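You operate a simulated robot arm through the tools that you are given. There is no shell and no other tool. Be economical: measure what you need, move in short steps, check, and stop when the job is done.

You are at the controls of a simulated two-armed robot. One attempt, no reset.

Task
Turn the cold dial to 7 C. Put the purple bowl from the rack in the right basin. Fetch the dark cupcake from the front of the tall counter and set it on the middle shelf of the right display table. Take the yellow sponge from the front of the tall counter and put it on the top of the corner table. Press the call button to switch it off. Open the warmer drawer, put the grey cup in the inside of the warmer drawer, then shut the drawer. Put the orange cloth on the upper shelf of the wide steel table. Do these in any order. Set down upright: grey cup.

It is judged by the outcome, as a careful person would: the job done as asked, and still so three seconds after it is handed in. It fails if anything else is knocked over, pushed out of place, dropped, spilled or broken. Flat cloth is picked up by pressing the open fingertips on it (5 to 10 N) and closing them slowly along it; thin cloth reads only 2 to 8 mm in the jaws.

Robot
Two 6-joint arms with two-finger parallel grippers on one trunk, on a base that drives. Base frame: it is fixed to the floor where the robot stands at the start and does not move with it; the origin is under the middle of the robot, x ahead of it, y to its left, z up; the surface under the hand at the start is at about z = 0.74. Lengths are in m, angles in degrees, forces in N, time in s.
The left shoulder is at the start at [-0.102, 0.177, 0.758], the right one opposite. With the tool pointing down near the work surface each hand reaches from about 0.1 to 0.7 m from the robot's upright axis, wherever it stands, measured 20 degrees to its own side. Places, roughly: call button [-3.1, -3.1, 1.2]; cold dial [0.6, 0, 0.8]; dark cupcake (6x6x6 cm) [-2.4, -2.8, 0.8]; grey cup (8x8x9 cm) [-4.1, -2.8, 0.3]; inside of the warmer drawer [-5.9, -2.9, 0.6]; middle shelf of the right display table [-3.6, -1.2, 0.5]; orange cloth (7x10x5 cm) [-4.3, -2.9, 0.3]; purple bowl (14x14x7 cm) [1.4, 1.8, 0.9]; right basin [1.2, 1.8, 0.8]; top of the corner table [-6.9, -3.1, 0.8]; upper shelf of the wide steel table [-7.6, -1.6, 0.5]; warmer drawer [-5.9, -2.9, 0.6]; yellow sponge (7x9x4 cm) [-2.3, -3, 0.8]. Payload 1.57 kg a hand.
Tool frame (each hand has its own): the origin (TCP) lies between the finger pads and is the grasp point; the fingertips stand 0.03 m ahead of it; z points along the fingers, y is the line along which they close. The gripper opens to 0.08 m. The fingers are 0.017 m wide and 0.012 m thick; the gripper's body (0.04 by 0.082 m) begins 0.08 m behind the TCP.
Orientation is that of the tool frame in the base frame, as [roll, pitch, yaw] about the fixed x, y, z axes, in that order (R = Rz(yaw) Ry(pitch) Rx(roll)). With the fingers straight down and closing along the base's y, the tool's x points along the base's -x, its y along +y and its z along -z.

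Tools
- The arms move only by the tool servo_tool. It takes "left_targets", "right_targets" or both (then of equal length, played together; a hand with none holds still); each is a list that holds one entry, the list of rows, each a list of 7 numbers: the shift along the base's x, y, z in m, then the turn, a rotation vector about the base's x, y, z in degrees, then the finger opening in m, from 0 to 0.08. In form: [[[tx, ty, tz, ax, ay, az, gripper], ...]]. A call has 1 to 10 rows; each row shifts and turns the commanded pose from where the row before left it. Each row takes 0.2 s and may step no farther than 0.05 m and 8.6 degrees from the row before; otherwise, or with a gripper value out of range, the whole call is refused. Where a pose cannot be reached the arm comes as near as it can. A force on the tool above 40 N (or 10 N above the force at the start of the call, whichever is more), or a blocked arm, ends the call early, and 0.2 s more pass. The fingers move at their own pace (about 0.072 m/s each) and stop on an object; they squeeze with about 25 N. The grip force told is the motor's: it shows also when the fingers shut on nothing. Time passes only in rows, and 0.2 s behind the last, so rows that do not move let the fingers close. The reply holds the time, the measured pose of the TCP, the force on the tool along the base axes, the opening and the grip force, in the units named above and with some noise, with the torque about the TCP (base axes, N m) and any sound that the robot's microphone picked up.
- Cameras (640 x 400 px; columns grow to the right, rows downward): "scene" is now at [0.056, -0.0055, 1.4769]; the picture's right is [-0.00, -1.00, 0.00], its down [-0.71, 0.00, -0.70] and it looks along [0.70, -0.00, -0.71] (base axes); focal length 270 px, centre (320, 200). "left" rides on the left gripper at [0.072, 0.007, -0.122] in its tool frame; the picture's right is [-0.09, 1.00, 0.00], its down [-0.84, -0.08, -0.54] and it looks along [-0.54, -0.05, 0.84] (tool axes); focal length 238 px, centre (320, 200). "right" rides on the right gripper at [0.072, -0.006, -0.122] in its tool frame; the picture's right is [0.09, 1.00, 0.00], its down [-0.84, 0.08, -0.54] and it looks along [-0.54, 0.05, 0.84] (tool axes); focal length 238 px, centre (320, 200).
- capture(camera): a new picture of that camera. It takes no simulated time.
- move_column(by): slides the trunk up (or, below 0, down) by that many m; the arms and the scene camera ride with it, the base frame stays. It gives what a move gives, with no picture.
- steer(legs): drives the robot by 1 to 6 legs, each [ahead, left, turn to the left] in m, m and degrees, along the robot's own axes; the way and the turn of a leg run together, so that a leg with both is an arc; at most 1.5 m and 180 degrees a leg. The arms and the cameras ride along, it lands a little off, and it stops where it bumps. It gives what a move gives.
- turn_head(pan, tilt): turns the head with the scene camera to pan (to the left, within 143 degrees either way) and tilt (down, from -29 to 69), counted from straight ahead of the robot. It gives what a move gives.
- probe_pixels(camera, pixels): for up to 12 pixels [column, row] of the newest picture of that camera ("zoom" is the newest enlarged one), the place [x, y, z] in the base frame of the surface seen there, good to about 0.003 m, but the place of the scene camera against the robot may be out by one fixed shift of up to 0.018 m in any direction. It takes no simulated time.
- close_up(camera, box): a new picture of the part [left, top, right, bottom] of that camera's present view, enlarged. It takes no simulated time.
- sign_off(): hands the job in; it is judged then, once.

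Go step by step. Measure first, check grasps and placings, and put right what went wrong. The budget is 138 turns and 180 pictures, counting those below and the enlarged ones. Unless the task says otherwise, let go and move clear before handing in, and close with one line.

The tools are called after "Request:" as a command line: name --argument value ..., lists and objects as JSON in quotes. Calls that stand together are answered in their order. servo_tool: Moves the arms, as the interface text tells. Its arguments: {"type":"object","properties":{"left_targets":{"type":"array","items":{"type":"array","items":{"type":"array","items":{"type":"number"}}}},"right_targets":{"type":"array","items":{"type":"array","items":{"type":"array","items":{"type":"number"}}}}},"required":[]} The other tools are called the same way: move_column (by) slides the trunk up or down; steer (legs) drives the base; turn_head (pan, tilt) turns the head that bears the scene camera; capture (camera) takes a picture; probe_pixels (camera, pixels) gives the place of the surface under pixels of a picture; close_up (camera, box) takes an enlarged picture of a part of a camera's view; sign_off () hands the job in.

At the start:

```text
time_s: 0.0
left_tcp_pos: [0.4858, 0.2568, 1.009]
left_orientation: [-179.9, 0.0, -179.9]
left_force: [0.1, 1.3, 0.2]
left_torque: [0.04, 0.0, -0.02]
left_width: 0.0797
left_gripper_force: 0.1
right_tcp_pos: [0.5433, -0.2435, 0.9168]
right_orientation: [-179.9, -0.1, -179.9]
right_force: [-0.2, 0.3, -0.1]
right_torque: [-0.03, 0.02, -0.02]
right_width: 0.0801
right_gripper_force: 0.0
trunk travel left (down, up): [-0.2, 0.128]
robot x, y, heading: [-0.0018, 0.0009, -0.2]
head pan, tilt: [-0.2, 45.3]
```

scene: 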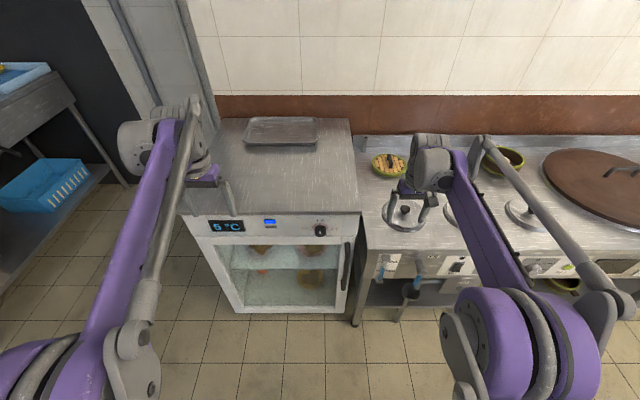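
right: 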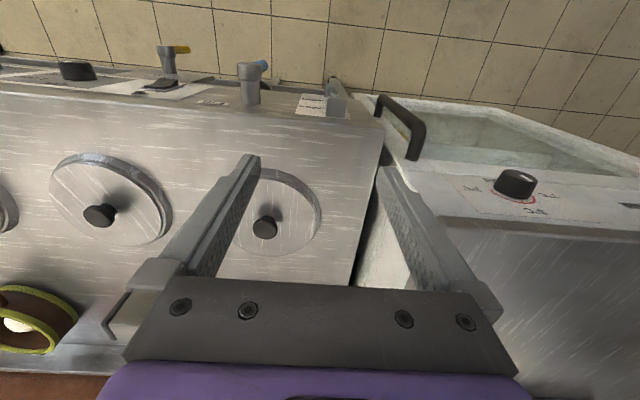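
left: 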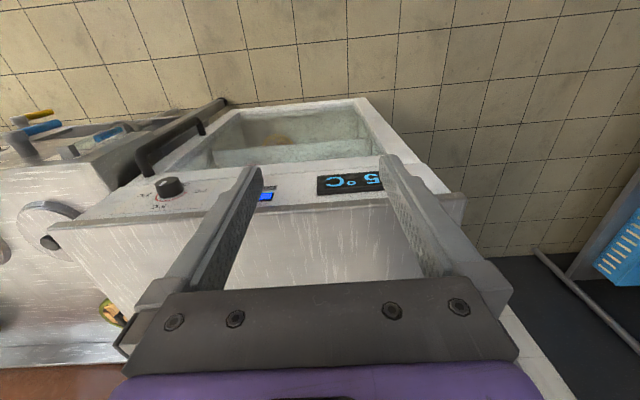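

The display reads 5 °C at scene (226,225), and the dial knob is at (320,230). I'll zoom in on the dial and measure it.

Request:
close_up --camera "scene" --box '[190, 200, 370, 312]'

Request:
close_up --camera "right" --box '[430, 140, 590, 240]'

Request:
probe_pixels --camera "scene" --pixels '[[320, 230], [300, 228], [340, 228], [320, 238], [320, 222], [226, 225], [280, 215]]'

Request:
probe_pixels --camera "right" --pixels '[[516, 178], [516, 190], [517, 201], [480, 200], [560, 215]]'

```text
3.56 times, centred on (280, 256) of scene
```

zoom: 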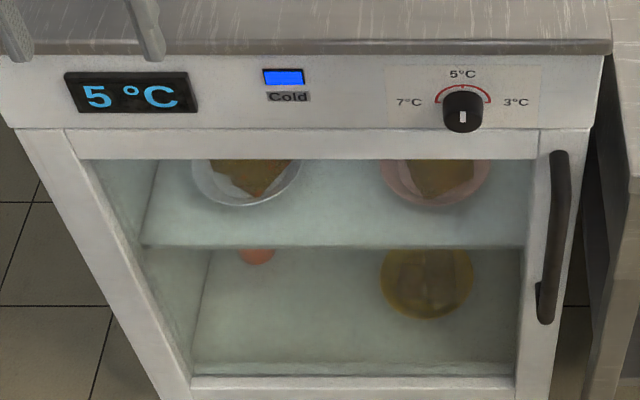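

```text
4.00 times, centred on (510, 190) of right
```

zoom: 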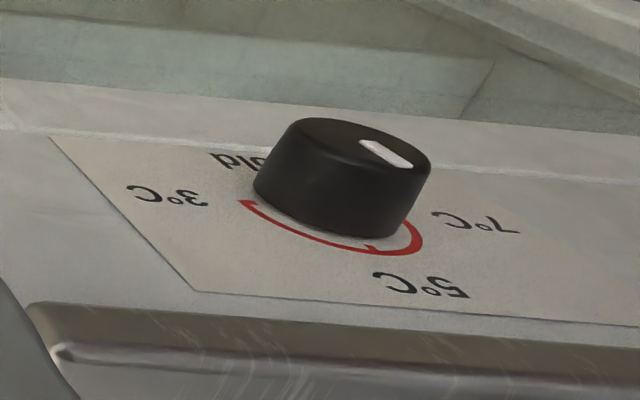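

```text
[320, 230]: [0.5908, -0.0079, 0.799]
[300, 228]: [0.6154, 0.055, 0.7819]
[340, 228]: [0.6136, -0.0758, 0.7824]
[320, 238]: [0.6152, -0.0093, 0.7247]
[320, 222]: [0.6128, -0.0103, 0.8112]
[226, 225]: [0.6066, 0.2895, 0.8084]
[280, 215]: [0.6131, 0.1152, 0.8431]
```

```text
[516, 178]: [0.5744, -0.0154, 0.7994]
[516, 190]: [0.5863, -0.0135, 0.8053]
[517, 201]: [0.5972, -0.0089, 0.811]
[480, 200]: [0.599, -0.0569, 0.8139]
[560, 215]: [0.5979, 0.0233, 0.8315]
```

The hand camera puts the knob near [0.58, -0.012, 0.795], with the face at x≈0.598. The scene camera reads about 0.015 m too far in x. The knob must turn counter-clockwise, towards the 7 on the left, so I'll bring the right hand to a forward-pointing pose in front of it.

Request:
servo_tool --right_targets '[[[-0.0083, 0.023, -0.0127, 0, -8.6, 0, 0.08], [-0.0083, 0.023, -0.0127, 0, -8.6, 0, 0.08], [-0.0083, 0.023, -0.0127, 0, -8.6, 0, 0.08], [-0.0083, 0.023, -0.0127, 0, -8.6, 0, 0.08], [-0.0083, 0.023, -0.0127, 0, -8.6, 0, 0.08], [-0.0083, 0.023, -0.0127, 0, -8.6, 0, 0.08], [-0.0083, 0.023, -0.0127, 0, -8.6, 0, 0.08], [-0.0083, 0.023, -0.0127, 0, -8.6, 0, 0.08], [-0.0083, 0.023, -0.0127, 0, -8.6, 0, 0.08], [-0.0083, 0.023, -0.0127, 0, -8.6, 0, 0.08]]]'

Request:
capture --camera "right"

Request:
capture --camera "scene"

```text
time_s: 2.2
left_tcp_pos: [0.4872, 0.2565, 1.0085]
left_orientation: [-179.9, 0.0, -179.9]
left_force: [0.0, -0.4, -1.1]
left_torque: [-0.02, 0.01, -0.01]
left_width: 0.0802
left_gripper_force: 0.0
right_tcp_pos: [0.4762, -0.0046, 0.803]
right_orientation: [179.6, 86.0, 179.6]
right_force: [1.2, -1.1, -0.4]
right_torque: [0.03, 0.01, 0.03]
right_width: 0.0802
right_gripper_force: 0.1
right hand out of reach, approached as far as the arm can: row 10
trunk travel left (down, up): [-0.2, 0.128]
robot x, y, heading: [0.0009, 0.0038, -0.0]
head pan, tilt: [-0.2, 45.3]
```

```text
174 pictures are left
```

right: 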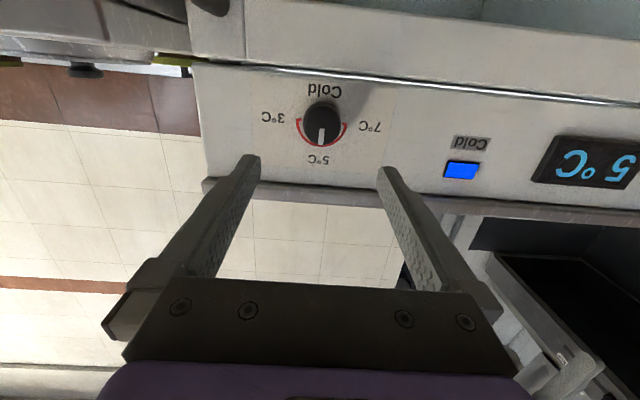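

```text
173 pictures are left
```

scene: 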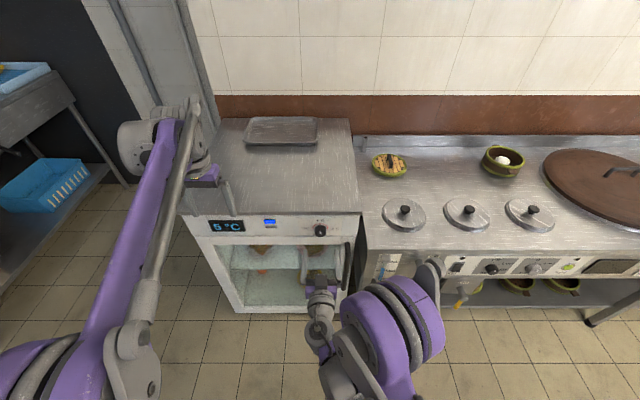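

The knob shows at right-camera pixel (321,125), pointing at 5. The arm is close to its folded limit here, so I'll measure the knob from this view before going on.

Request:
probe_pixels --camera "right" --pixels '[[321, 112], [321, 125], [321, 138], [306, 122], [337, 122], [321, 160], [275, 118], [375, 128]]'

Request:
close_up --camera "right" --box '[240, 70, 400, 170]'

```text
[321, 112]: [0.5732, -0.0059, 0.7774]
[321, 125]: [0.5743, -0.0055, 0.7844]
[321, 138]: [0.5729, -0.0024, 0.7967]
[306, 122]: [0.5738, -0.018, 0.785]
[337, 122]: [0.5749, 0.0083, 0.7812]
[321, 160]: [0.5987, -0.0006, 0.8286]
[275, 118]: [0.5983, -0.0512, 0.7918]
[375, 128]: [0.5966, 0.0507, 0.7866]
```

```text
4.00 times, centred on (320, 120) of right
```

zoom: 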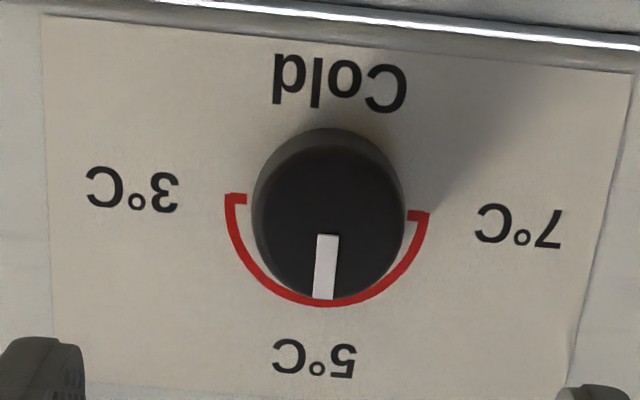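

The knob's centre is at [0.574, -0.005, 0.785] and it's about 35 mm across. I'll level the tool and pre-roll it +43° in front of the knob, so the 90° turn is split across the wrist range.

Request:
servo_tool --right_targets '[[[0.02, 0.0, -0.0, 0, -4, 0, 0.08], [0.01, 0, 0, 8.6, 0, 0, 0.08], [0.01, 0, 0, 8.6, 0, 0, 0.08], [0.01, 0, 0, 8.6, 0, 0, 0.08], [0, 0, 0, 8.6, 0, 0, 0.08], [0, 0, 0, 8.6, 0, 0, 0.08], [0, 0, 0, 0, 0, 0, 0.08]]]'

Request:
capture --camera "right"

```text
time_s: 3.8
left_tcp_pos: [0.4877, 0.2567, 1.0089]
left_orientation: [180.0, 0.1, -180.0]
left_force: [0.0, 0.2, 0.5]
left_torque: [-0.02, -0.01, 0.02]
left_width: 0.0801
left_gripper_force: 0.1
right_tcp_pos: [0.5255, -0.0068, 0.8051]
right_orientation: [89.9, 47.0, 89.9]
right_force: [-0.1, -0.1, -0.2]
right_torque: [-0.02, 0.02, 0.0]
right_width: 0.08
right_gripper_force: 0.0
trunk travel left (down, up): [-0.2, 0.128]
robot x, y, heading: [-0.0016, 0.0032, 0.1]
head pan, tilt: [-0.2, 45.3]
```

```text
171 pictures are left
```

right: 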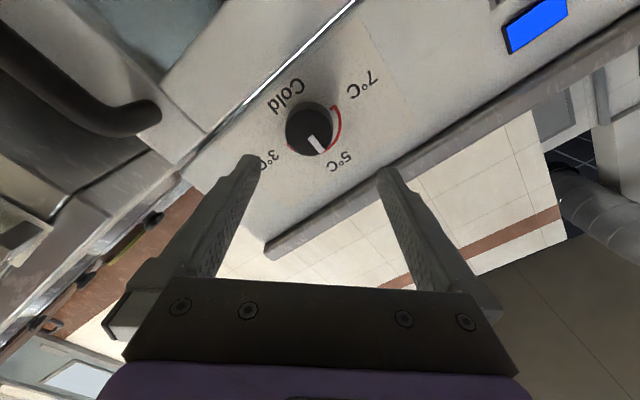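

The tool now points forward with a 43° roll and the knob sits ahead of the jaws, which are 2 cm too high. I'll drop 2 cm, move forward 3.6 cm and close.

Request:
servo_tool --right_targets '[[[0, 0.001, -0.01, 0, 0, 0, 0.08], [0, 0.001, -0.0105, 0, 0, 0, 0.08], [0.018, 0, 0, 0, 0, 0, 0.08], [0.018, 0, 0, 0, 0, 0, 0.08], [0, 0, 0, 0, 0, 0, 0.08], [0, 0, 0, 0, 0, 0, 0.03], [0, 0, 0, 0, 0, 0, 0.03], [0, 0, 0, 0, 0, 0, 0.03]]]'

Request:
capture --camera "right"

```text
time_s: 5.6
left_tcp_pos: [0.4862, 0.2573, 1.0078]
left_orientation: [-179.9, 0.0, -179.9]
left_force: [-0.9, -0.5, 0.4]
left_torque: [0.01, -0.01, -0.01]
left_width: 0.0804
left_gripper_force: 0.1
right_tcp_pos: [0.5606, -0.0031, 0.786]
right_orientation: [89.9, 47.0, 90.1]
right_force: [0.9, 7.4, 6.0]
right_torque: [0.03, -0.22, 0.13]
right_width: 0.0379
right_gripper_force: 4.8
trunk travel left (down, up): [-0.2, 0.128]
robot x, y, heading: [0.0025, -0.0018, -0.1]
head pan, tilt: [-0.2, 45.3]
```

```text
170 pictures are left
```

right: 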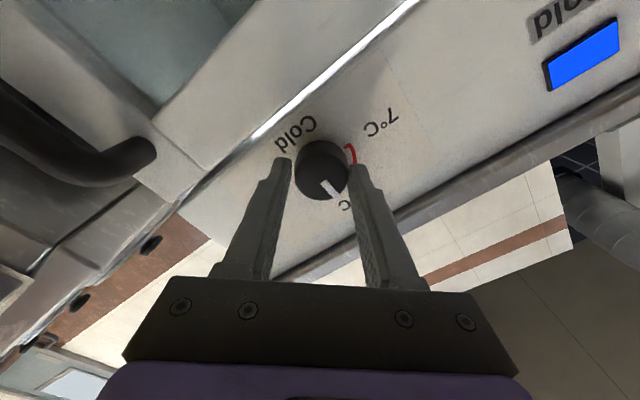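

The finger on the +y side touches first, so the jaws are slightly off-centre. I'll shift about 3 mm towards (+y,+z) and close firmly.

Request:
servo_tool --right_targets '[[[0, 0.002, 0.002, 0, 0, 0, 0.03], [0, 0, 0, 0, 0, 0, 0.02], [0, 0, 0, 0, 0, 0, 0.02]]]'

Request:
capture --camera "right"

```text
time_s: 6.4
left_tcp_pos: [0.487, 0.2562, 1.0092]
left_orientation: [-179.9, 0.0, 180.0]
left_force: [0.2, -0.1, 0.2]
left_torque: [0.01, 0.02, 0.01]
left_width: 0.0801
left_gripper_force: 0.0
right_tcp_pos: [0.5608, -0.0054, 0.7888]
right_orientation: [89.9, 46.9, 90.0]
right_force: [-11.3, -4.5, -18.0]
right_torque: [0.0, 0.28, -0.42]
right_width: 0.0359
right_gripper_force: 42.6
trunk travel left (down, up): [-0.2, 0.128]
robot x, y, heading: [0.0, -0.0027, -0.3]
head pan, tilt: [-0.2, 45.3]
```

```text
169 pictures are left
```

right: 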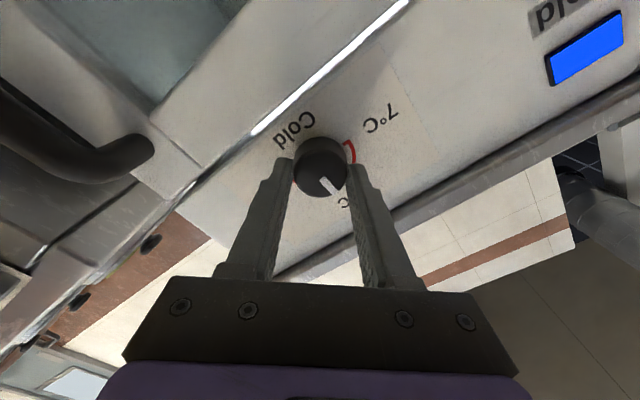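

The knob is gripped at 36 mm, with some downward strain. I'll ease down 2.5 mm and start turning it counter-clockwise.

Request:
servo_tool --right_targets '[[[-0.001, 0, -0.0025, 0, 0, 0, 0.02], [0, 0, 0, -8.6, 0, 0, 0.02], [0, 0, 0, -8.6, 0, 0, 0.02], [0, 0, 0, -8.6, 0, 0, 0.02], [0, 0, 0, -8.6, 0, 0, 0.02], [0, 0, 0, -8.6, 0, 0, 0.02]]]'

Request:
capture --camera "right"

Request:
close_up --camera "scene" --box '[190, 200, 370, 312]'

```text
time_s: 7.8
left_tcp_pos: [0.4855, 0.2565, 1.0104]
left_orientation: [-180.0, 0.0, -180.0]
left_force: [0.0, 0.0, -0.3]
left_torque: [-0.02, -0.02, 0.03]
left_width: 0.08
left_gripper_force: 0.1
right_tcp_pos: [0.5586, -0.0034, 0.7852]
right_orientation: [-37.6, 89.7, -37.7]
right_force: [4.0, 1.5, 27.7]
right_torque: [0.06, -0.56, 0.05]
right_width: 0.036
right_gripper_force: 42.7
trunk travel left (down, up): [-0.2, 0.128]
robot x, y, heading: [-0.0006, 0.0023, 0.1]
head pan, tilt: [-0.2, 45.3]
```

```text
168 pictures are left
```

right: 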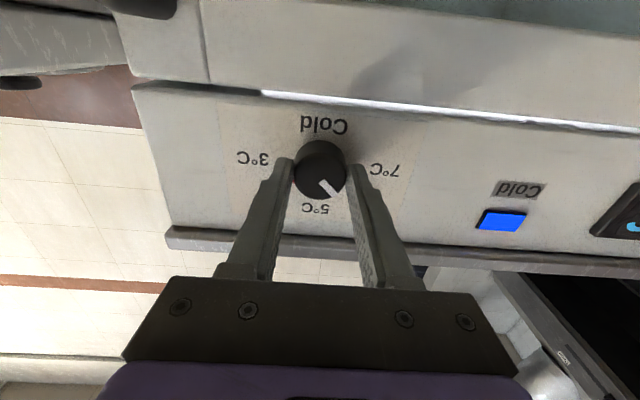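

```text
3.56 times, centred on (280, 256) of scene
```

zoom: 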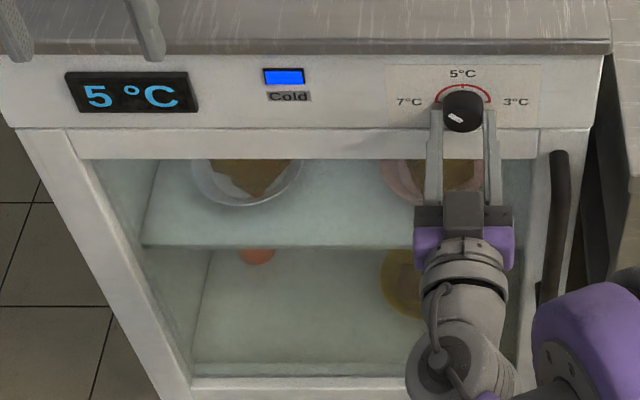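

The knob has followed about 43°. Force z reads +27 N, so I'll raise 2 mm and turn another 43°.

Request:
servo_tool --right_targets '[[[0, 0, 0.0015, -8.6, 0, 0, 0.02], [0, 0, 0.001, -8.6, 0, 0, 0.02], [0, 0, 0, -8.6, 0, 0, 0.02], [0, 0, 0, -8.6, 0, 0, 0.02], [0, 0, 0, -8.6, 0, 0, 0.02], [0, 0, 0, 0, 0, 0, 0.02]]]'

Request:
capture --camera "right"

Request:
close_up --camera "scene" --box '[190, 200, 370, 312]'

```text
time_s: 9.2
left_tcp_pos: [0.4866, 0.2563, 1.0092]
left_orientation: [179.9, 0.0, -180.0]
left_force: [-0.3, 0.8, 0.8]
left_torque: [0.0, -0.01, -0.03]
left_width: 0.08
left_gripper_force: 0.0
right_tcp_pos: [0.5584, -0.0044, 0.7859]
right_orientation: [-90.0, 47.0, -89.9]
right_force: [-25.2, -5.5, -31.2]
right_torque: [-0.07, 1.04, -0.07]
right_width: 0.0354
right_gripper_force: 42.4
trunk travel left (down, up): [-0.2, 0.128]
robot x, y, heading: [0.0014, 0.0042, 0.0]
head pan, tilt: [-0.2, 45.3]
```

```text
166 pictures are left
```

right: 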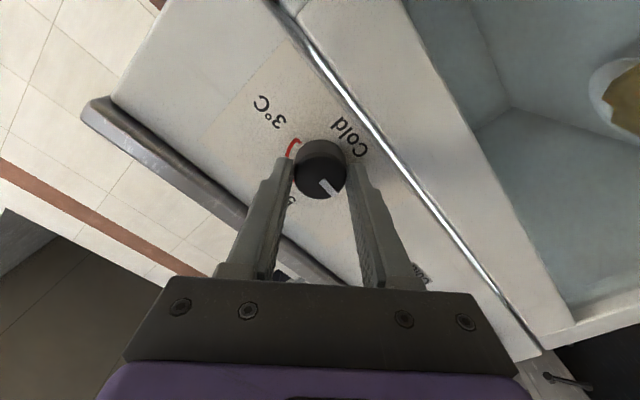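

```text
3.56 times, centred on (280, 256) of scene
```

zoom: 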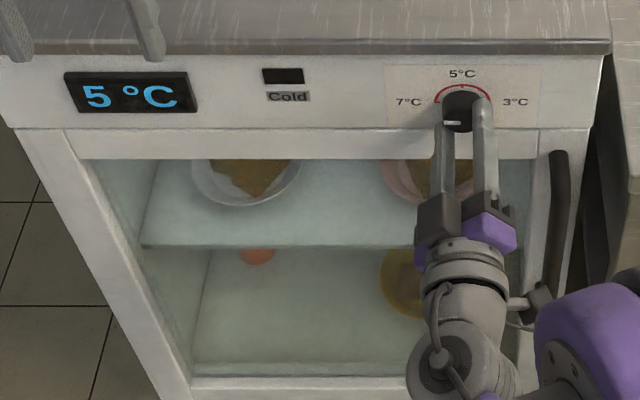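

The mark now points left towards 7 and the blue cooling lamp has gone out. I'll open the fingers, back off and look.

Request:
servo_tool --right_targets '[[[0, 0, 0, 0, 0, 0, 0.06], [0, 0, 0, 0, 0, 0, 0.08], [0, 0, 0, 0, 0, 0, 0.08], [-0.02, 0, 0, 0, 0, 0, 0.08], [-0.02, 0, 0, 0, 0, 0, 0.08]]]'

Request:
close_up --camera "right" --box '[200, 60, 440, 210]'

Request:
close_up --camera "scene" --box '[190, 200, 370, 312]'

```text
time_s: 10.4
left_tcp_pos: [0.4865, 0.2575, 1.0086]
left_orientation: [180.0, 0.0, 179.9]
left_force: [-0.8, 0.3, 0.1]
left_torque: [0.02, -0.04, 0.01]
left_width: 0.08
left_gripper_force: 0.0
right_tcp_pos: [0.5197, -0.0037, 0.7854]
right_orientation: [-90.0, 46.9, -89.9]
right_force: [0.6, 0.2, -0.9]
right_torque: [0.0, -0.04, 0.01]
right_width: 0.0799
right_gripper_force: 0.0
trunk travel left (down, up): [-0.2, 0.128]
robot x, y, heading: [0.0009, -0.0016, 0.1]
head pan, tilt: [-0.2, 45.3]
```

```text
2.67 times, centred on (320, 135) of right
```

zoom: 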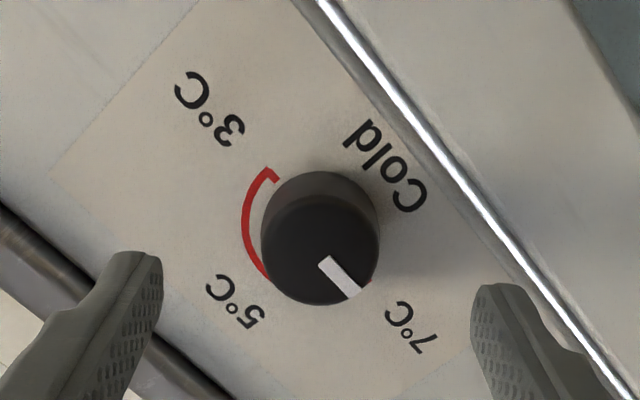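

```text
3.56 times, centred on (280, 256) of scene
```

zoom: 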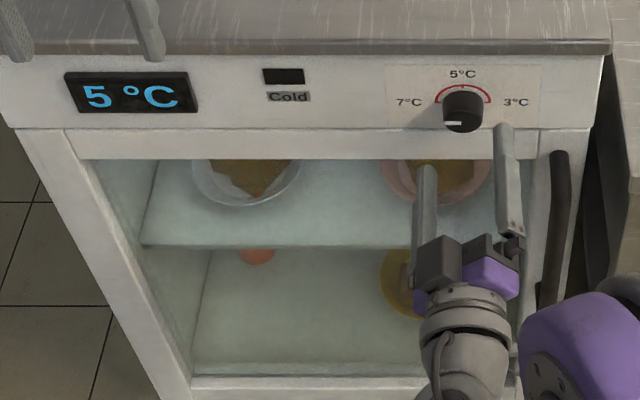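

The mark points level towards 7 and lies along the 3–7 label line, and the cooling lamp is off. I'll back away, return the hand to pointing down, and look round the room.

Request:
steer --legs '[[-0.4, 0, 0]]'

Request:
servo_tool --right_targets '[[[0, -0.02, 0.01, 8.6, 0, 0, 0.08], [0, -0.02, 0.01, 8.6, 0, 0, 0.08], [0, -0.02, 0.01, 8.6, 0, 0, 0.08], [0, -0.02, 0.01, 8.6, 0, 0, 0.08], [0, -0.02, 0.01, 8.6, 0, 0, 0.08], [0, -0.02, 0.02, 0, 8.6, 0, 0.08], [0, -0.02, 0.02, 0, 8.6, 0, 0.08], [0, -0.02, 0.02, 0, 8.6, 0, 0.08], [0, -0.02, 0.02, 0, 8.6, 0, 0.08], [0, -0.02, 0.02, 0, 8.6, 0, 0.08]]]'

Request:
servo_tool --right_targets '[[[0, -0.01, 0.02, 0, 8.6, 0, 0.08], [0, 0, 0.02, 0, 8.6, 0, 0.08], [0, 0, 0.02, 0, 8.6, 0, 0.08], [0, 0, 0, 0, 8.6, 0, 0.08], [0, 0, 0, 0, 8.6, 0, 0.08], [0, 0, 0, 0, 4, 0, 0.08]]]'

Request:
turn_head --pan 45 --tilt 25

Request:
capture --camera "scene"

```text
time_s: 12.9
left_tcp_pos: [0.0835, 0.2613, 1.007]
left_orientation: [-179.7, 0.0, 179.5]
left_force: [-0.9, -0.1, 0.5]
left_torque: [0.01, -0.01, 0.0]
left_width: 0.0802
left_gripper_force: 0.0
right_tcp_pos: [0.113, -0.0019, 0.7854]
right_orientation: [-89.9, 46.6, -90.4]
right_force: [-1.0, -0.6, -0.4]
right_torque: [-0.01, -0.01, 0.0]
right_width: 0.0799
right_gripper_force: 0.1
trunk travel left (down, up): [-0.2, 0.128]
robot x, y, heading: [-0.4081, -0.0006, -0.5]
head pan, tilt: [-0.2, 45.3]
```

```text
time_s: 15.1
left_tcp_pos: [0.0825, 0.261, 1.0082]
left_orientation: [-179.6, 0.0, 179.5]
left_force: [-0.3, 0.3, -0.6]
left_torque: [0.02, -0.03, -0.03]
left_width: 0.0799
left_gripper_force: 0.1
right_tcp_pos: [0.1162, -0.197, 0.9312]
right_orientation: [-179.2, 46.6, -179.7]
right_force: [-0.3, 0.4, 0.7]
right_torque: [0.02, -0.01, 0.01]
right_width: 0.0801
right_gripper_force: 0.0
right hand out of reach, approached as far as the arm can: row 7
trunk travel left (down, up): [-0.2, 0.128]
robot x, y, heading: [-0.4077, 0.0024, -0.6]
head pan, tilt: [-0.2, 45.3]
```

```text
time_s: 16.5
left_tcp_pos: [0.0839, 0.2609, 1.0071]
left_orientation: [-179.6, -0.1, 179.6]
left_force: [0.1, 0.0, -0.4]
left_torque: [0.04, 0.0, -0.01]
left_width: 0.08
left_gripper_force: 0.0
right_tcp_pos: [0.1132, -0.2073, 0.9929]
right_orientation: [-179.3, -0.4, 180.0]
right_force: [0.3, 0.1, -0.4]
right_torque: [0.01, -0.01, 0.01]
right_width: 0.0803
right_gripper_force: 0.1
trunk travel left (down, up): [-0.2, 0.128]
robot x, y, heading: [-0.4066, 0.0018, -0.3]
head pan, tilt: [-0.2, 45.3]
```

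```text
time_s: 17.6
left_tcp_pos: [0.0829, 0.2617, 1.0073]
left_orientation: [-179.6, 0.0, 179.5]
left_force: [-0.7, -0.1, -0.8]
left_torque: [-0.03, 0.01, -0.01]
left_width: 0.08
left_gripper_force: 0.0
right_tcp_pos: [0.1152, -0.2074, 0.9923]
right_orientation: [-179.3, -0.2, 180.0]
right_force: [0.1, -0.1, -0.6]
right_torque: [0.01, 0.03, -0.02]
right_width: 0.08
right_gripper_force: 0.1
trunk travel left (down, up): [-0.2, 0.128]
robot x, y, heading: [-0.4056, 0.002, -0.5]
head pan, tilt: [45.0, 25.0]
```

```text
162 pictures are left
```

scene: 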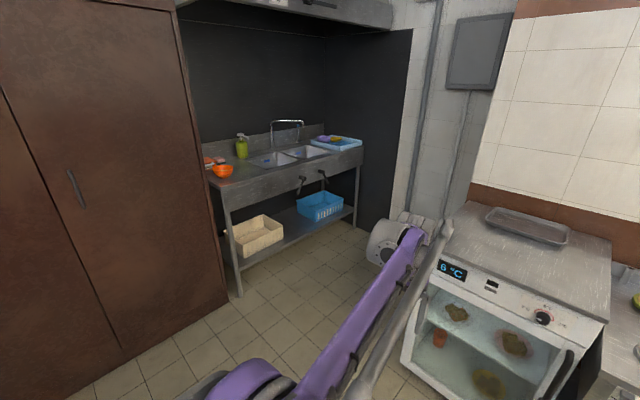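

The display has climbed to 6 °C, so the dial is working. The sink with the blue rack is at (300,150); I'll measure it.

Request:
probe_pixels --camera "scene" --pixels '[[270, 160], [305, 152], [335, 139], [325, 137], [357, 147], [225, 185], [330, 160], [350, 220], [238, 290], [300, 240], [285, 128], [415, 180]]'

Request:
close_up --camera "scene" --box '[200, 110, 380, 222]'

```text
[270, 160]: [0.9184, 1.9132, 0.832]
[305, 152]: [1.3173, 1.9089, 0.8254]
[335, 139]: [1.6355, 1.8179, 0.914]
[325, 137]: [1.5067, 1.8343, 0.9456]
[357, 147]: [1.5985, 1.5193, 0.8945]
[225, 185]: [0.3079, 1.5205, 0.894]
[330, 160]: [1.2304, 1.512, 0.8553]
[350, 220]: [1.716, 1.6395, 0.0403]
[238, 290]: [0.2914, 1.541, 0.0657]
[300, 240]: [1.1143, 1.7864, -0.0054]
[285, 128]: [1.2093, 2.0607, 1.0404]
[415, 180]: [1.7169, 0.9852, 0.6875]
```

```text
3.56 times, centred on (290, 166) of scene
```

zoom: 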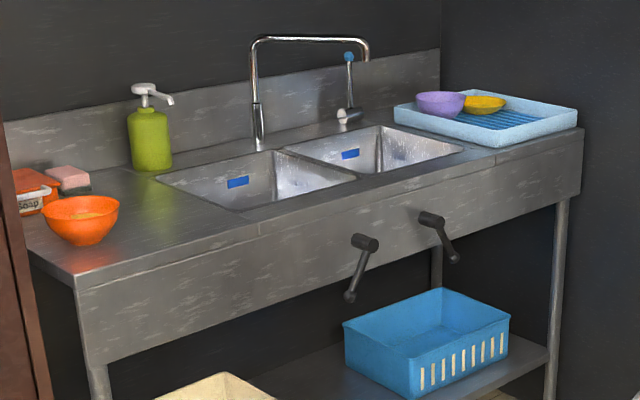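

The sink front edge is at y≈1.51. The purple bowl is on the rack near (1.45,1.82) and the right basin near (1.25,1.8). I'll turn to face +y and drive to about (1.2,1.0).

Request:
steer --legs '[[0, 0, 90], [0.6, 0, 0], [0.4, -1.0, 0], [0, -0.6, 0]]'

Request:
turn_head --pan 0 --tilt 40

Request:
capture --camera "scene"

```text
time_s: 18.4
left_tcp_pos: [0.082, 0.2617, 1.0074]
left_orientation: [-179.8, 0.1, 179.7]
left_force: [0.0, 0.1, 0.3]
left_torque: [0.0, 0.02, 0.03]
left_width: 0.0802
left_gripper_force: 0.1
right_tcp_pos: [0.114, -0.2064, 0.9923]
right_orientation: [-179.5, -0.2, -179.9]
right_force: [-1.1, 0.4, -0.1]
right_torque: [0.01, -0.03, -0.02]
right_width: 0.0798
right_gripper_force: 0.0
trunk travel left (down, up): [-0.2, 0.128]
robot x, y, heading: [-0.4095, 0.0027, -0.4]
head pan, tilt: [45.0, 25.0]
stopped in leg 1: the robot was blocked; the commanded pose is now the measured one
```

```text
time_s: 19.5
left_tcp_pos: [0.0817, 0.2622, 1.0072]
left_orientation: [-179.7, -0.1, 179.6]
left_force: [-0.2, -0.1, -0.5]
left_torque: [0.0, 0.01, -0.03]
left_width: 0.08
left_gripper_force: 0.1
right_tcp_pos: [0.1155, -0.205, 0.9925]
right_orientation: [-179.3, -0.2, -179.8]
right_force: [-0.1, -0.6, -0.5]
right_torque: [0.02, -0.03, -0.03]
right_width: 0.0798
right_gripper_force: 0.1
trunk travel left (down, up): [-0.2, 0.128]
robot x, y, heading: [-0.4052, 0.0029, -0.4]
head pan, tilt: [0.0, 40.0]
```

```text
160 pictures are left
```

scene: 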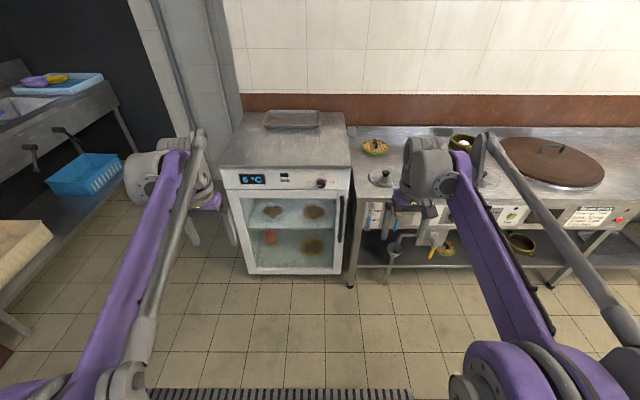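

The turn was blocked straight away, so something is close to the base. I'll look behind on both sides.

Request:
turn_head --pan 130 --tilt 40

Request:
capture --camera "scene"

Request:
turn_head --pan -130 --tilt 40

Request:
capture --camera "scene"

```text
time_s: 21.6
left_tcp_pos: [0.0813, 0.2636, 1.0066]
left_orientation: [-179.7, 0.0, 179.7]
left_force: [0.3, -0.5, -0.7]
left_torque: [0.03, -0.03, -0.01]
left_width: 0.08
left_gripper_force: 0.1
right_tcp_pos: [0.1146, -0.2047, 0.9924]
right_orientation: [-179.2, -0.3, -179.8]
right_force: [-0.2, 0.0, 0.0]
right_torque: [-0.01, 0.0, -0.03]
right_width: 0.0798
right_gripper_force: 0.1
trunk travel left (down, up): [-0.2, 0.128]
robot x, y, heading: [-0.4073, 0.0034, -0.0]
head pan, tilt: [130.0, 40.0]
```

```text
159 pictures are left
```

scene: 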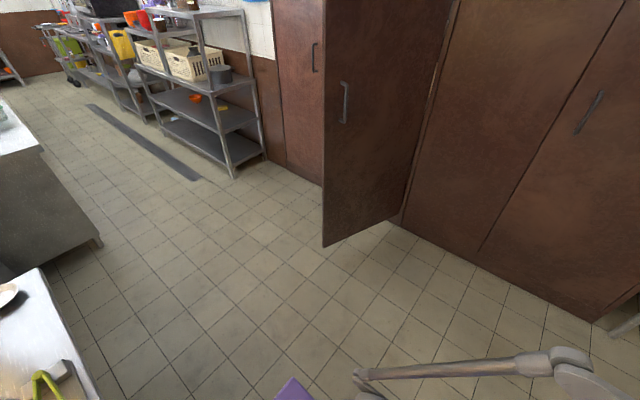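

```text
time_s: 25.3
left_tcp_pos: [0.0813, 0.2633, 1.0067]
left_orientation: [-179.7, 0.0, 179.7]
left_force: [0.0, -0.6, 0.1]
left_torque: [-0.02, -0.02, 0.02]
left_width: 0.0799
left_gripper_force: 0.0
right_tcp_pos: [0.114, -0.2043, 0.9914]
right_orientation: [-179.3, -0.2, -179.8]
right_force: [0.3, 0.4, 0.3]
right_torque: [0.0, -0.01, 0.0]
right_width: 0.0799
right_gripper_force: 0.1
trunk travel left (down, up): [-0.2, 0.128]
robot x, y, heading: [-0.4037, 0.0029, -0.1]
head pan, tilt: [-130.0, 40.0]
```

```text
158 pictures are left
```

scene: 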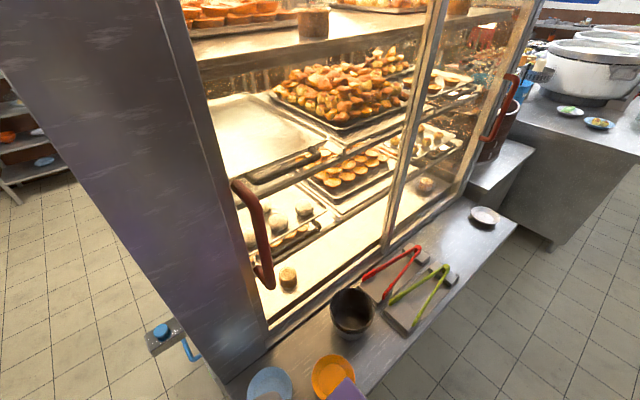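

A display counter stands right behind the robot. I'll measure its edge and the wardrobe side.

Request:
probe_pixels --camera "scene" --pixels '[[510, 225], [430, 330], [350, 310], [330, 375], [400, 350], [265, 380], [160, 340], [10, 180]]'

Request:
turn_head --pan 90 --tilt 45

Request:
capture --camera "scene"

Request:
probe_pixels --camera "scene" --pixels '[[50, 150], [50, 250], [50, 350], [200, 60], [200, 150], [320, 100], [450, 100], [320, 200], [200, 250], [500, 150]]'

```text
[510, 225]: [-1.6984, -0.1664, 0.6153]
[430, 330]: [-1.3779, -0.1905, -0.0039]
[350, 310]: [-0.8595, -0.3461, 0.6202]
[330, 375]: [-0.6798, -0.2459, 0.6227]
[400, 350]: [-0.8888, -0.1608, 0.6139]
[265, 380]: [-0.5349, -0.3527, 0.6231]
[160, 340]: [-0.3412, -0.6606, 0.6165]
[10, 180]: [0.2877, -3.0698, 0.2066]
```

```text
time_s: 28.4
left_tcp_pos: [0.0817, 0.2623, 1.0082]
left_orientation: [-179.7, 0.1, 179.7]
left_force: [-0.6, -0.6, -1.4]
left_torque: [0.01, 0.0, -0.02]
left_width: 0.08
left_gripper_force: 0.1
right_tcp_pos: [0.1133, -0.2049, 0.9929]
right_orientation: [-179.3, -0.2, -179.7]
right_force: [-0.8, -0.1, -0.9]
right_torque: [-0.02, -0.01, -0.03]
right_width: 0.08
right_gripper_force: 0.1
trunk travel left (down, up): [-0.2, 0.128]
robot x, y, heading: [-0.4073, 0.006, -0.0]
head pan, tilt: [90.0, 45.0]
```

```text
157 pictures are left
```

scene: 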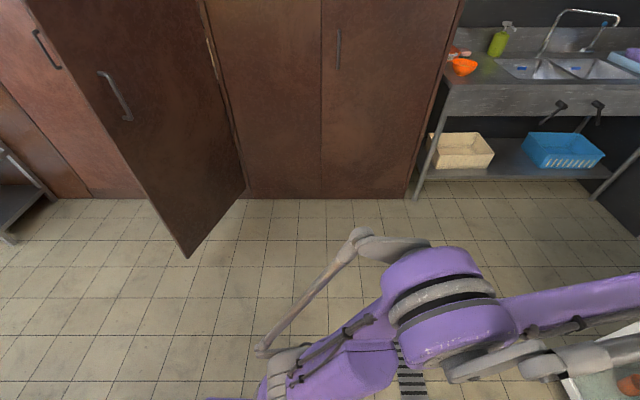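

```text
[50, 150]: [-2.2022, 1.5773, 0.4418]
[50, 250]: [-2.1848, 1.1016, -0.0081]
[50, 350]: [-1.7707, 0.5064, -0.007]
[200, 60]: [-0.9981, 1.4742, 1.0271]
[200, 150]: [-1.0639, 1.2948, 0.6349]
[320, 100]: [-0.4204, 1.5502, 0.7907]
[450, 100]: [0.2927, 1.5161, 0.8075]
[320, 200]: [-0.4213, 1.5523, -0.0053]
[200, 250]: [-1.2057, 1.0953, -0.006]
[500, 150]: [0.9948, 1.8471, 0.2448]
```

The counter's front edge is at y≈-0.16, just to the right and rear of the base, and the wardrobe front is at y≈1.55. I'll move ahead and left to clear it, then turn and drive to the sink.

Request:
steer --legs '[[0.12, 0.1, 0], [0, 0.55, 0], [0, 0, 90], [0.25, -0.7, 0], [0, -0.75, 0]]'

Request:
turn_head --pan 0 --tilt 40

Request:
capture --camera "scene"

```text
time_s: 51.7
left_tcp_pos: [0.9517, 1.3542, 1.0095]
left_orientation: [-180.0, 0.1, -89.8]
left_force: [0.0, -0.4, 0.1]
left_torque: [-0.01, 0.01, -0.02]
left_width: 0.08
left_gripper_force: 0.0
right_tcp_pos: [1.4216, 1.3897, 0.9912]
right_orientation: [-179.6, -0.3, -89.4]
right_force: [-0.1, -0.1, -0.1]
right_torque: [-0.01, -0.06, 0.02]
right_width: 0.08
right_gripper_force: 0.0
trunk travel left (down, up): [-0.2, 0.128]
robot x, y, heading: [1.2108, 0.8688, 90.1]
head pan, tilt: [90.0, 45.0]
```

```text
time_s: 53.3
left_tcp_pos: [0.9524, 1.3542, 1.009]
left_orientation: [180.0, 0.0, -89.7]
left_force: [0.2, -0.9, 0.2]
left_torque: [0.0, 0.01, -0.02]
left_width: 0.0801
left_gripper_force: 0.1
right_tcp_pos: [1.4202, 1.3896, 0.9907]
right_orientation: [-179.6, -0.2, -89.4]
right_force: [0.1, 0.5, -0.5]
right_torque: [-0.01, 0.0, -0.01]
right_width: 0.0802
right_gripper_force: 0.1
trunk travel left (down, up): [-0.2, 0.128]
robot x, y, heading: [1.2141, 0.8652, 90.3]
head pan, tilt: [0.0, 40.0]
```

```text
156 pictures are left
```

scene: 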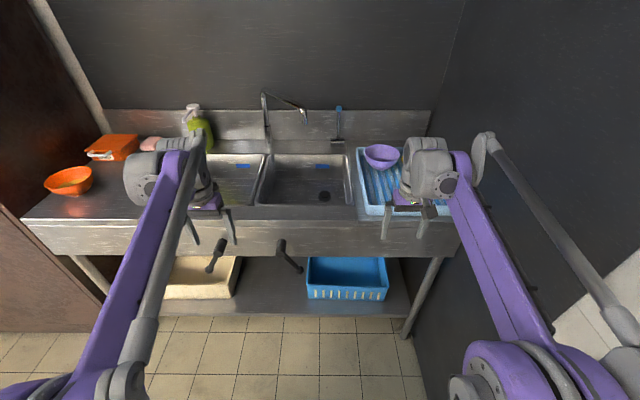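

The purple bowl is at (381,156) and the right basin at (310,180). I'll measure them.

Request:
probe_pixels --camera "scene" --pixels '[[366, 150], [399, 150], [382, 146], [381, 158], [381, 170], [310, 185], [275, 190], [345, 190], [275, 265], [290, 250], [420, 215], [335, 165]]'

Request:
close_up --camera "scene" --box '[250, 80, 450, 230]'

Request:
steer --legs '[[0.27, 0, 0]]'

Request:
capture --camera "right"

Request:
capture --camera "scene"

```text
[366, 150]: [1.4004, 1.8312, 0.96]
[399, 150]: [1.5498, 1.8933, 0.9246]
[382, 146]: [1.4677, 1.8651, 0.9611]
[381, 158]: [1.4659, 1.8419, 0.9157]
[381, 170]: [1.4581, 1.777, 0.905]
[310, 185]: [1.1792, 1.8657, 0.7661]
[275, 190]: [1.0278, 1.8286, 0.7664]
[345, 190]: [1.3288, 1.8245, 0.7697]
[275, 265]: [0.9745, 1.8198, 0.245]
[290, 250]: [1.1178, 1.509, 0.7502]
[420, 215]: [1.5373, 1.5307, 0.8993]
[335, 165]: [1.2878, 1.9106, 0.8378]
```

```text
2.67 times, centred on (350, 155) of scene
```

zoom: 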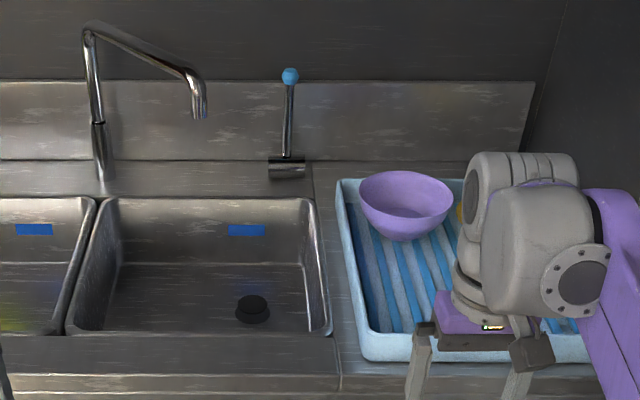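

```text
time_s: 55.2
left_tcp_pos: [0.9468, 1.6207, 1.0088]
left_orientation: [-180.0, 0.0, -89.4]
left_force: [0.2, 0.1, 0.3]
left_torque: [-0.03, 0.0, 0.0]
left_width: 0.0801
left_gripper_force: 0.3
right_tcp_pos: [1.4143, 1.66, 0.991]
right_orientation: [-179.6, -0.4, -89.0]
right_force: [0.8, -0.4, -0.1]
right_torque: [-0.03, -0.01, 0.02]
right_width: 0.08
right_gripper_force: 0.1
trunk travel left (down, up): [-0.2, 0.128]
robot x, y, heading: [1.2094, 1.1369, 90.8]
head pan, tilt: [0.0, 40.0]
```

```text
154 pictures are left
```

right: 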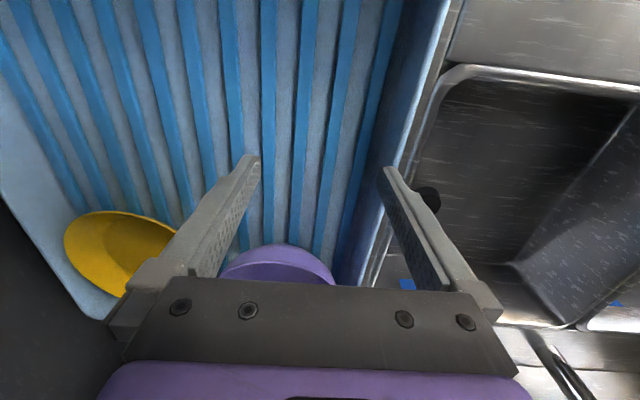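

```text
153 pictures are left
```

scene: 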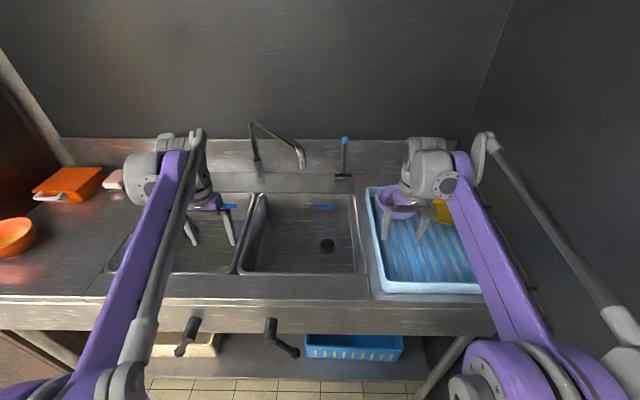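

The hand camera shows the bowl's near rim at (280,246). I'll probe it for true positions.

Request:
probe_pixels --camera "right" --pixels '[[280, 247], [250, 254], [315, 258], [280, 260], [280, 225], [365, 230], [400, 130], [400, 160]]'

Request:
probe_pixels --camera "scene" --pixels '[[379, 195], [385, 215], [310, 225], [240, 270], [363, 270], [300, 275], [300, 268]]'

```text
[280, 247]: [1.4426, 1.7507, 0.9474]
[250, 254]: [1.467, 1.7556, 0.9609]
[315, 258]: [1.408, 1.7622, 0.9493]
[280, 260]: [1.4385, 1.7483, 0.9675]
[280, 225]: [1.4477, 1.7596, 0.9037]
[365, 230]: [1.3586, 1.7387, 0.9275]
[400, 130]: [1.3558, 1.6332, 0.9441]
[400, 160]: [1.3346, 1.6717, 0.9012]
```

```text
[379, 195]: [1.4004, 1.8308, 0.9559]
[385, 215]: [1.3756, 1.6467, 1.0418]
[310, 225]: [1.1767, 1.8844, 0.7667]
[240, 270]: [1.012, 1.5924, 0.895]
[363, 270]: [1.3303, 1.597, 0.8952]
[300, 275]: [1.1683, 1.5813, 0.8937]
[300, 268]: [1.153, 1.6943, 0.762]
```

The near rim is at y≈1.75, z≈0.966. I'll rotate the right hand 90° about vertical so the jaws close along y to straddle the near rim, then recheck.

Request:
servo_tool --right_targets '[[[0.004, 0.0, 0.004, 0, 0, 8.6, 0.08], [0.004, 0.0, 0.004, 0, 0, 8.6, 0.08], [0.004, 0.0, 0.004, 0, 0, 8.6, 0.08], [0.004, 0.0, 0.004, 0, 0, 8.6, 0.08], [0.004, 0.0, 0.004, 0, 0, 8.6, 0.08], [0.004, 0.0, 0.004, 0, 0, 8.6, 0.08], [0.004, 0.0, 0.004, 0, 0, 8.6, 0.08], [0.004, 0.0, 0.004, 0, 0, 8.6, 0.08], [0.004, 0.0, 0.004, 0, 0, 8.6, 0.08], [0.004, 0.0, 0.004, 0, 0, 8.6, 0.08]]]'

Request:
capture --camera "right"

Request:
capture --camera "scene"

```text
time_s: 57.4
left_tcp_pos: [0.9481, 1.6212, 1.0092]
left_orientation: [-179.9, 0.0, -89.5]
left_force: [0.7, 0.1, -0.9]
left_torque: [-0.01, -0.02, -0.02]
left_width: 0.08
left_gripper_force: 0.0
right_tcp_pos: [1.4545, 1.6617, 1.0314]
right_orientation: [-179.6, -0.3, -2.8]
right_force: [0.0, -0.2, -1.5]
right_torque: [0.02, -0.02, 0.0]
right_width: 0.08
right_gripper_force: 0.2
trunk travel left (down, up): [-0.2, 0.128]
robot x, y, heading: [1.2098, 1.13, 90.8]
head pan, tilt: [0.0, 40.0]
```

```text
152 pictures are left
```

right: 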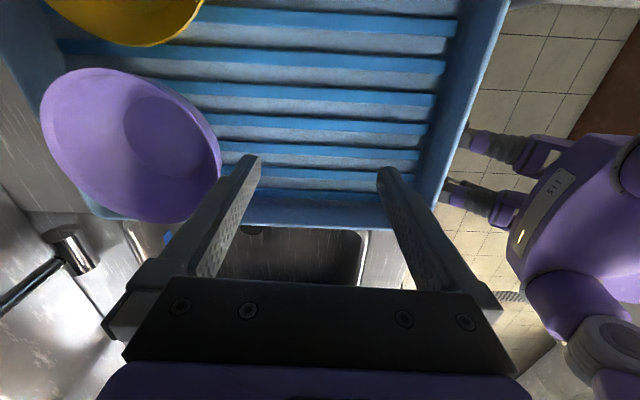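

```text
151 pictures are left
```

scene: 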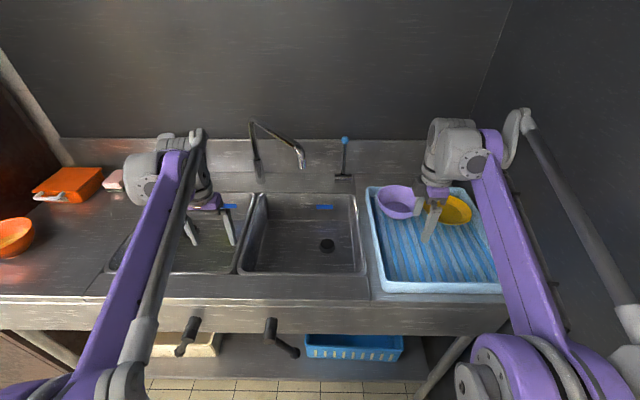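

The bowl is fully visible in the right camera, with its rim from (42,140) to (220,165). I'll probe the rim points.

Request:
probe_pixels --camera "right" --pixels '[[46, 120], [75, 73], [150, 84], [200, 120], [215, 165], [190, 212], [150, 217], [85, 190], [160, 140], [435, 110]]'

```text
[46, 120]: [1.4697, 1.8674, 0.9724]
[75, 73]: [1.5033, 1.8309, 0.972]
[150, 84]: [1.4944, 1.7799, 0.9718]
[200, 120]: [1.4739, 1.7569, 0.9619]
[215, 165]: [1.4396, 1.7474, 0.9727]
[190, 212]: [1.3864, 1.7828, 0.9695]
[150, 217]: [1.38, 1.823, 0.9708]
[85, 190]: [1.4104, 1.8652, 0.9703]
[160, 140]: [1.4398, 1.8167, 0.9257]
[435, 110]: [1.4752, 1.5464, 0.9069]
```

The bowl centre is (1.4425, 1.811), rim radius 0.064 at z 0.972. I'll straddle the near rim at (1.4425, 1.748) and close.

Request:
servo_tool --right_targets '[[[-0.006, 0.043, 0, 0, 0, 2.0, 0.05], [-0.006, 0.043, 0, 0, 0, 0, 0.05], [0, 0, -0.02, 0, 0, 0, 0.05], [0, 0, -0.02, 0, 0, 0, 0.05], [0, 0, -0.02, 0, 0, 0, 0.05], [0, 0, -0.01, 0, 0, 0, 0.05], [0, 0, 0, 0, 0, 0, 0.0], [0, 0, 0, 0, 0, 0, 0.0], [0, 0, 0, 0, 0, 0, 0.0]]]'

Request:
capture --camera "right"

```text
time_s: 59.4
left_tcp_pos: [0.9474, 1.6204, 1.0093]
left_orientation: [179.9, 0.0, -89.4]
left_force: [0.1, -0.1, 0.3]
left_torque: [0.03, 0.03, -0.01]
left_width: 0.0799
left_gripper_force: 0.0
right_tcp_pos: [1.4432, 1.7215, 0.9474]
right_orientation: [-179.6, -0.3, -1.0]
right_force: [-0.6, -0.3, 0.4]
right_torque: [0.0, -0.01, 0.0]
right_width: 0.0
right_gripper_force: 21.4
right hand out of reach, approached as far as the arm can: row 2
trunk travel left (down, up): [-0.2, 0.128]
robot x, y, heading: [1.2098, 1.135, 90.8]
head pan, tilt: [0.0, 40.0]
```

```text
150 pictures are left
```

right: 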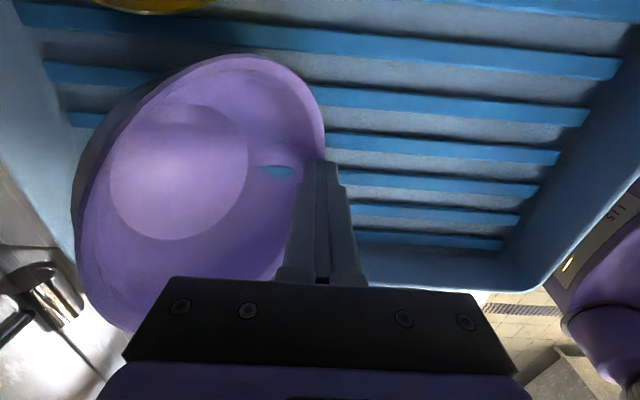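

The arm ran out of reach at y=1.72 and closed on nothing. I'll lift clear, open and check the bowl before driving closer.

Request:
servo_tool --right_targets '[[[0, 0, 0.03, 0, 0, 0, 0.0], [0, 0, 0.03, 0, 0, 0, 0.0], [0, 0, 0.03, 0, 0, 0, 0.05], [0, -0.03, 0, 0, 0, 0, 0.05]]]'

Request:
capture --camera "right"

Request:
close_up --camera "scene" --box '[340, 150, 520, 300]'

```text
time_s: 60.4
left_tcp_pos: [0.9464, 1.6176, 1.0086]
left_orientation: [180.0, 0.1, -89.4]
left_force: [0.1, 0.0, 0.6]
left_torque: [0.01, 0.02, -0.02]
left_width: 0.0802
left_gripper_force: 0.0
right_tcp_pos: [1.4399, 1.689, 1.0288]
right_orientation: [-179.5, -0.3, -1.0]
right_force: [0.0, -0.5, -0.6]
right_torque: [0.02, -0.03, 0.0]
right_width: 0.0499
right_gripper_force: 0.1
right hand out of reach, approached as far as the arm can: row 3
trunk travel left (down, up): [-0.2, 0.128]
robot x, y, heading: [1.2107, 1.1368, 90.5]
head pan, tilt: [0.0, 40.0]
```

```text
149 pictures are left
```

right: 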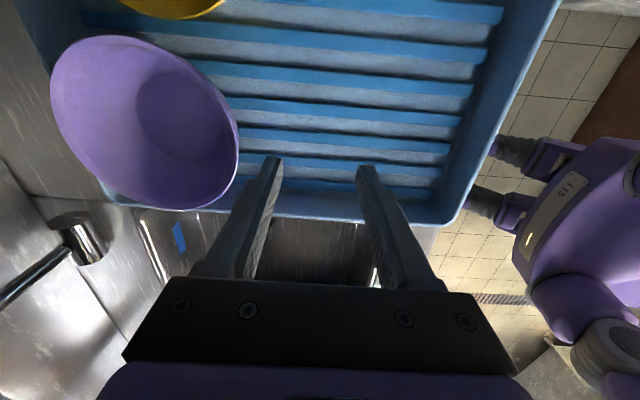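

```text
2.67 times, centred on (430, 225) of scene
```

zoom: 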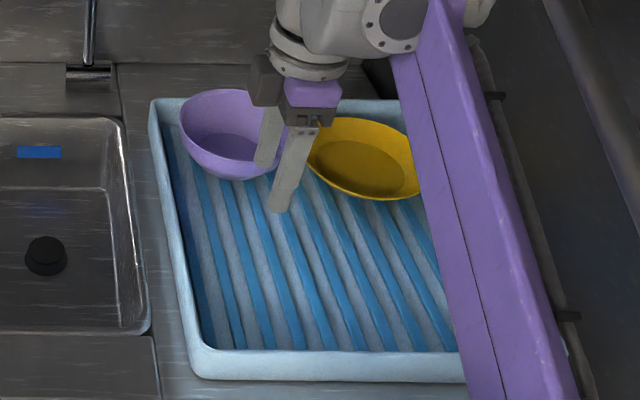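

The bowl is undisturbed. I'll drive 7 cm closer.

Request:
steer --legs '[[0.07, 0, 0]]'

Request:
capture --camera "right"

```text
time_s: 61.4
left_tcp_pos: [0.9476, 1.6911, 1.0085]
left_orientation: [180.0, -0.1, -89.4]
left_force: [0.3, 0.5, -1.3]
left_torque: [-0.03, 0.04, -0.03]
left_width: 0.0802
left_gripper_force: 0.0
right_tcp_pos: [1.4403, 1.7626, 1.0276]
right_orientation: [-179.6, -0.1, -0.9]
right_force: [0.5, -0.1, -0.6]
right_torque: [-0.02, -0.02, 0.03]
right_width: 0.0498
right_gripper_force: 0.1
trunk travel left (down, up): [-0.2, 0.128]
robot x, y, heading: [1.206, 1.2101, 90.5]
head pan, tilt: [0.0, 40.0]
```

```text
147 pictures are left
```

right: 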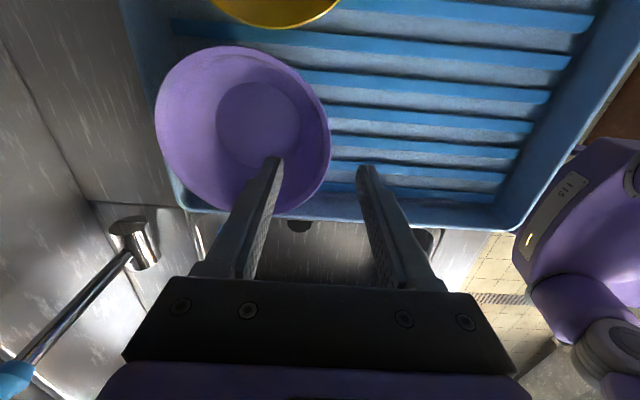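

I'll recheck the rim from here.

Request:
probe_pixels --camera "right" --pixels '[[326, 145], [320, 180], [240, 49], [300, 75], [158, 120], [200, 200]]'

```text
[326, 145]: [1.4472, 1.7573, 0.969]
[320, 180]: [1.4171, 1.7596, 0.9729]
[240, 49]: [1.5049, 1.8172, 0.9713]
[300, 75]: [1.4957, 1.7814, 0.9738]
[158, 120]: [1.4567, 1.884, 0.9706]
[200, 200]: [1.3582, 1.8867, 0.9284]
```

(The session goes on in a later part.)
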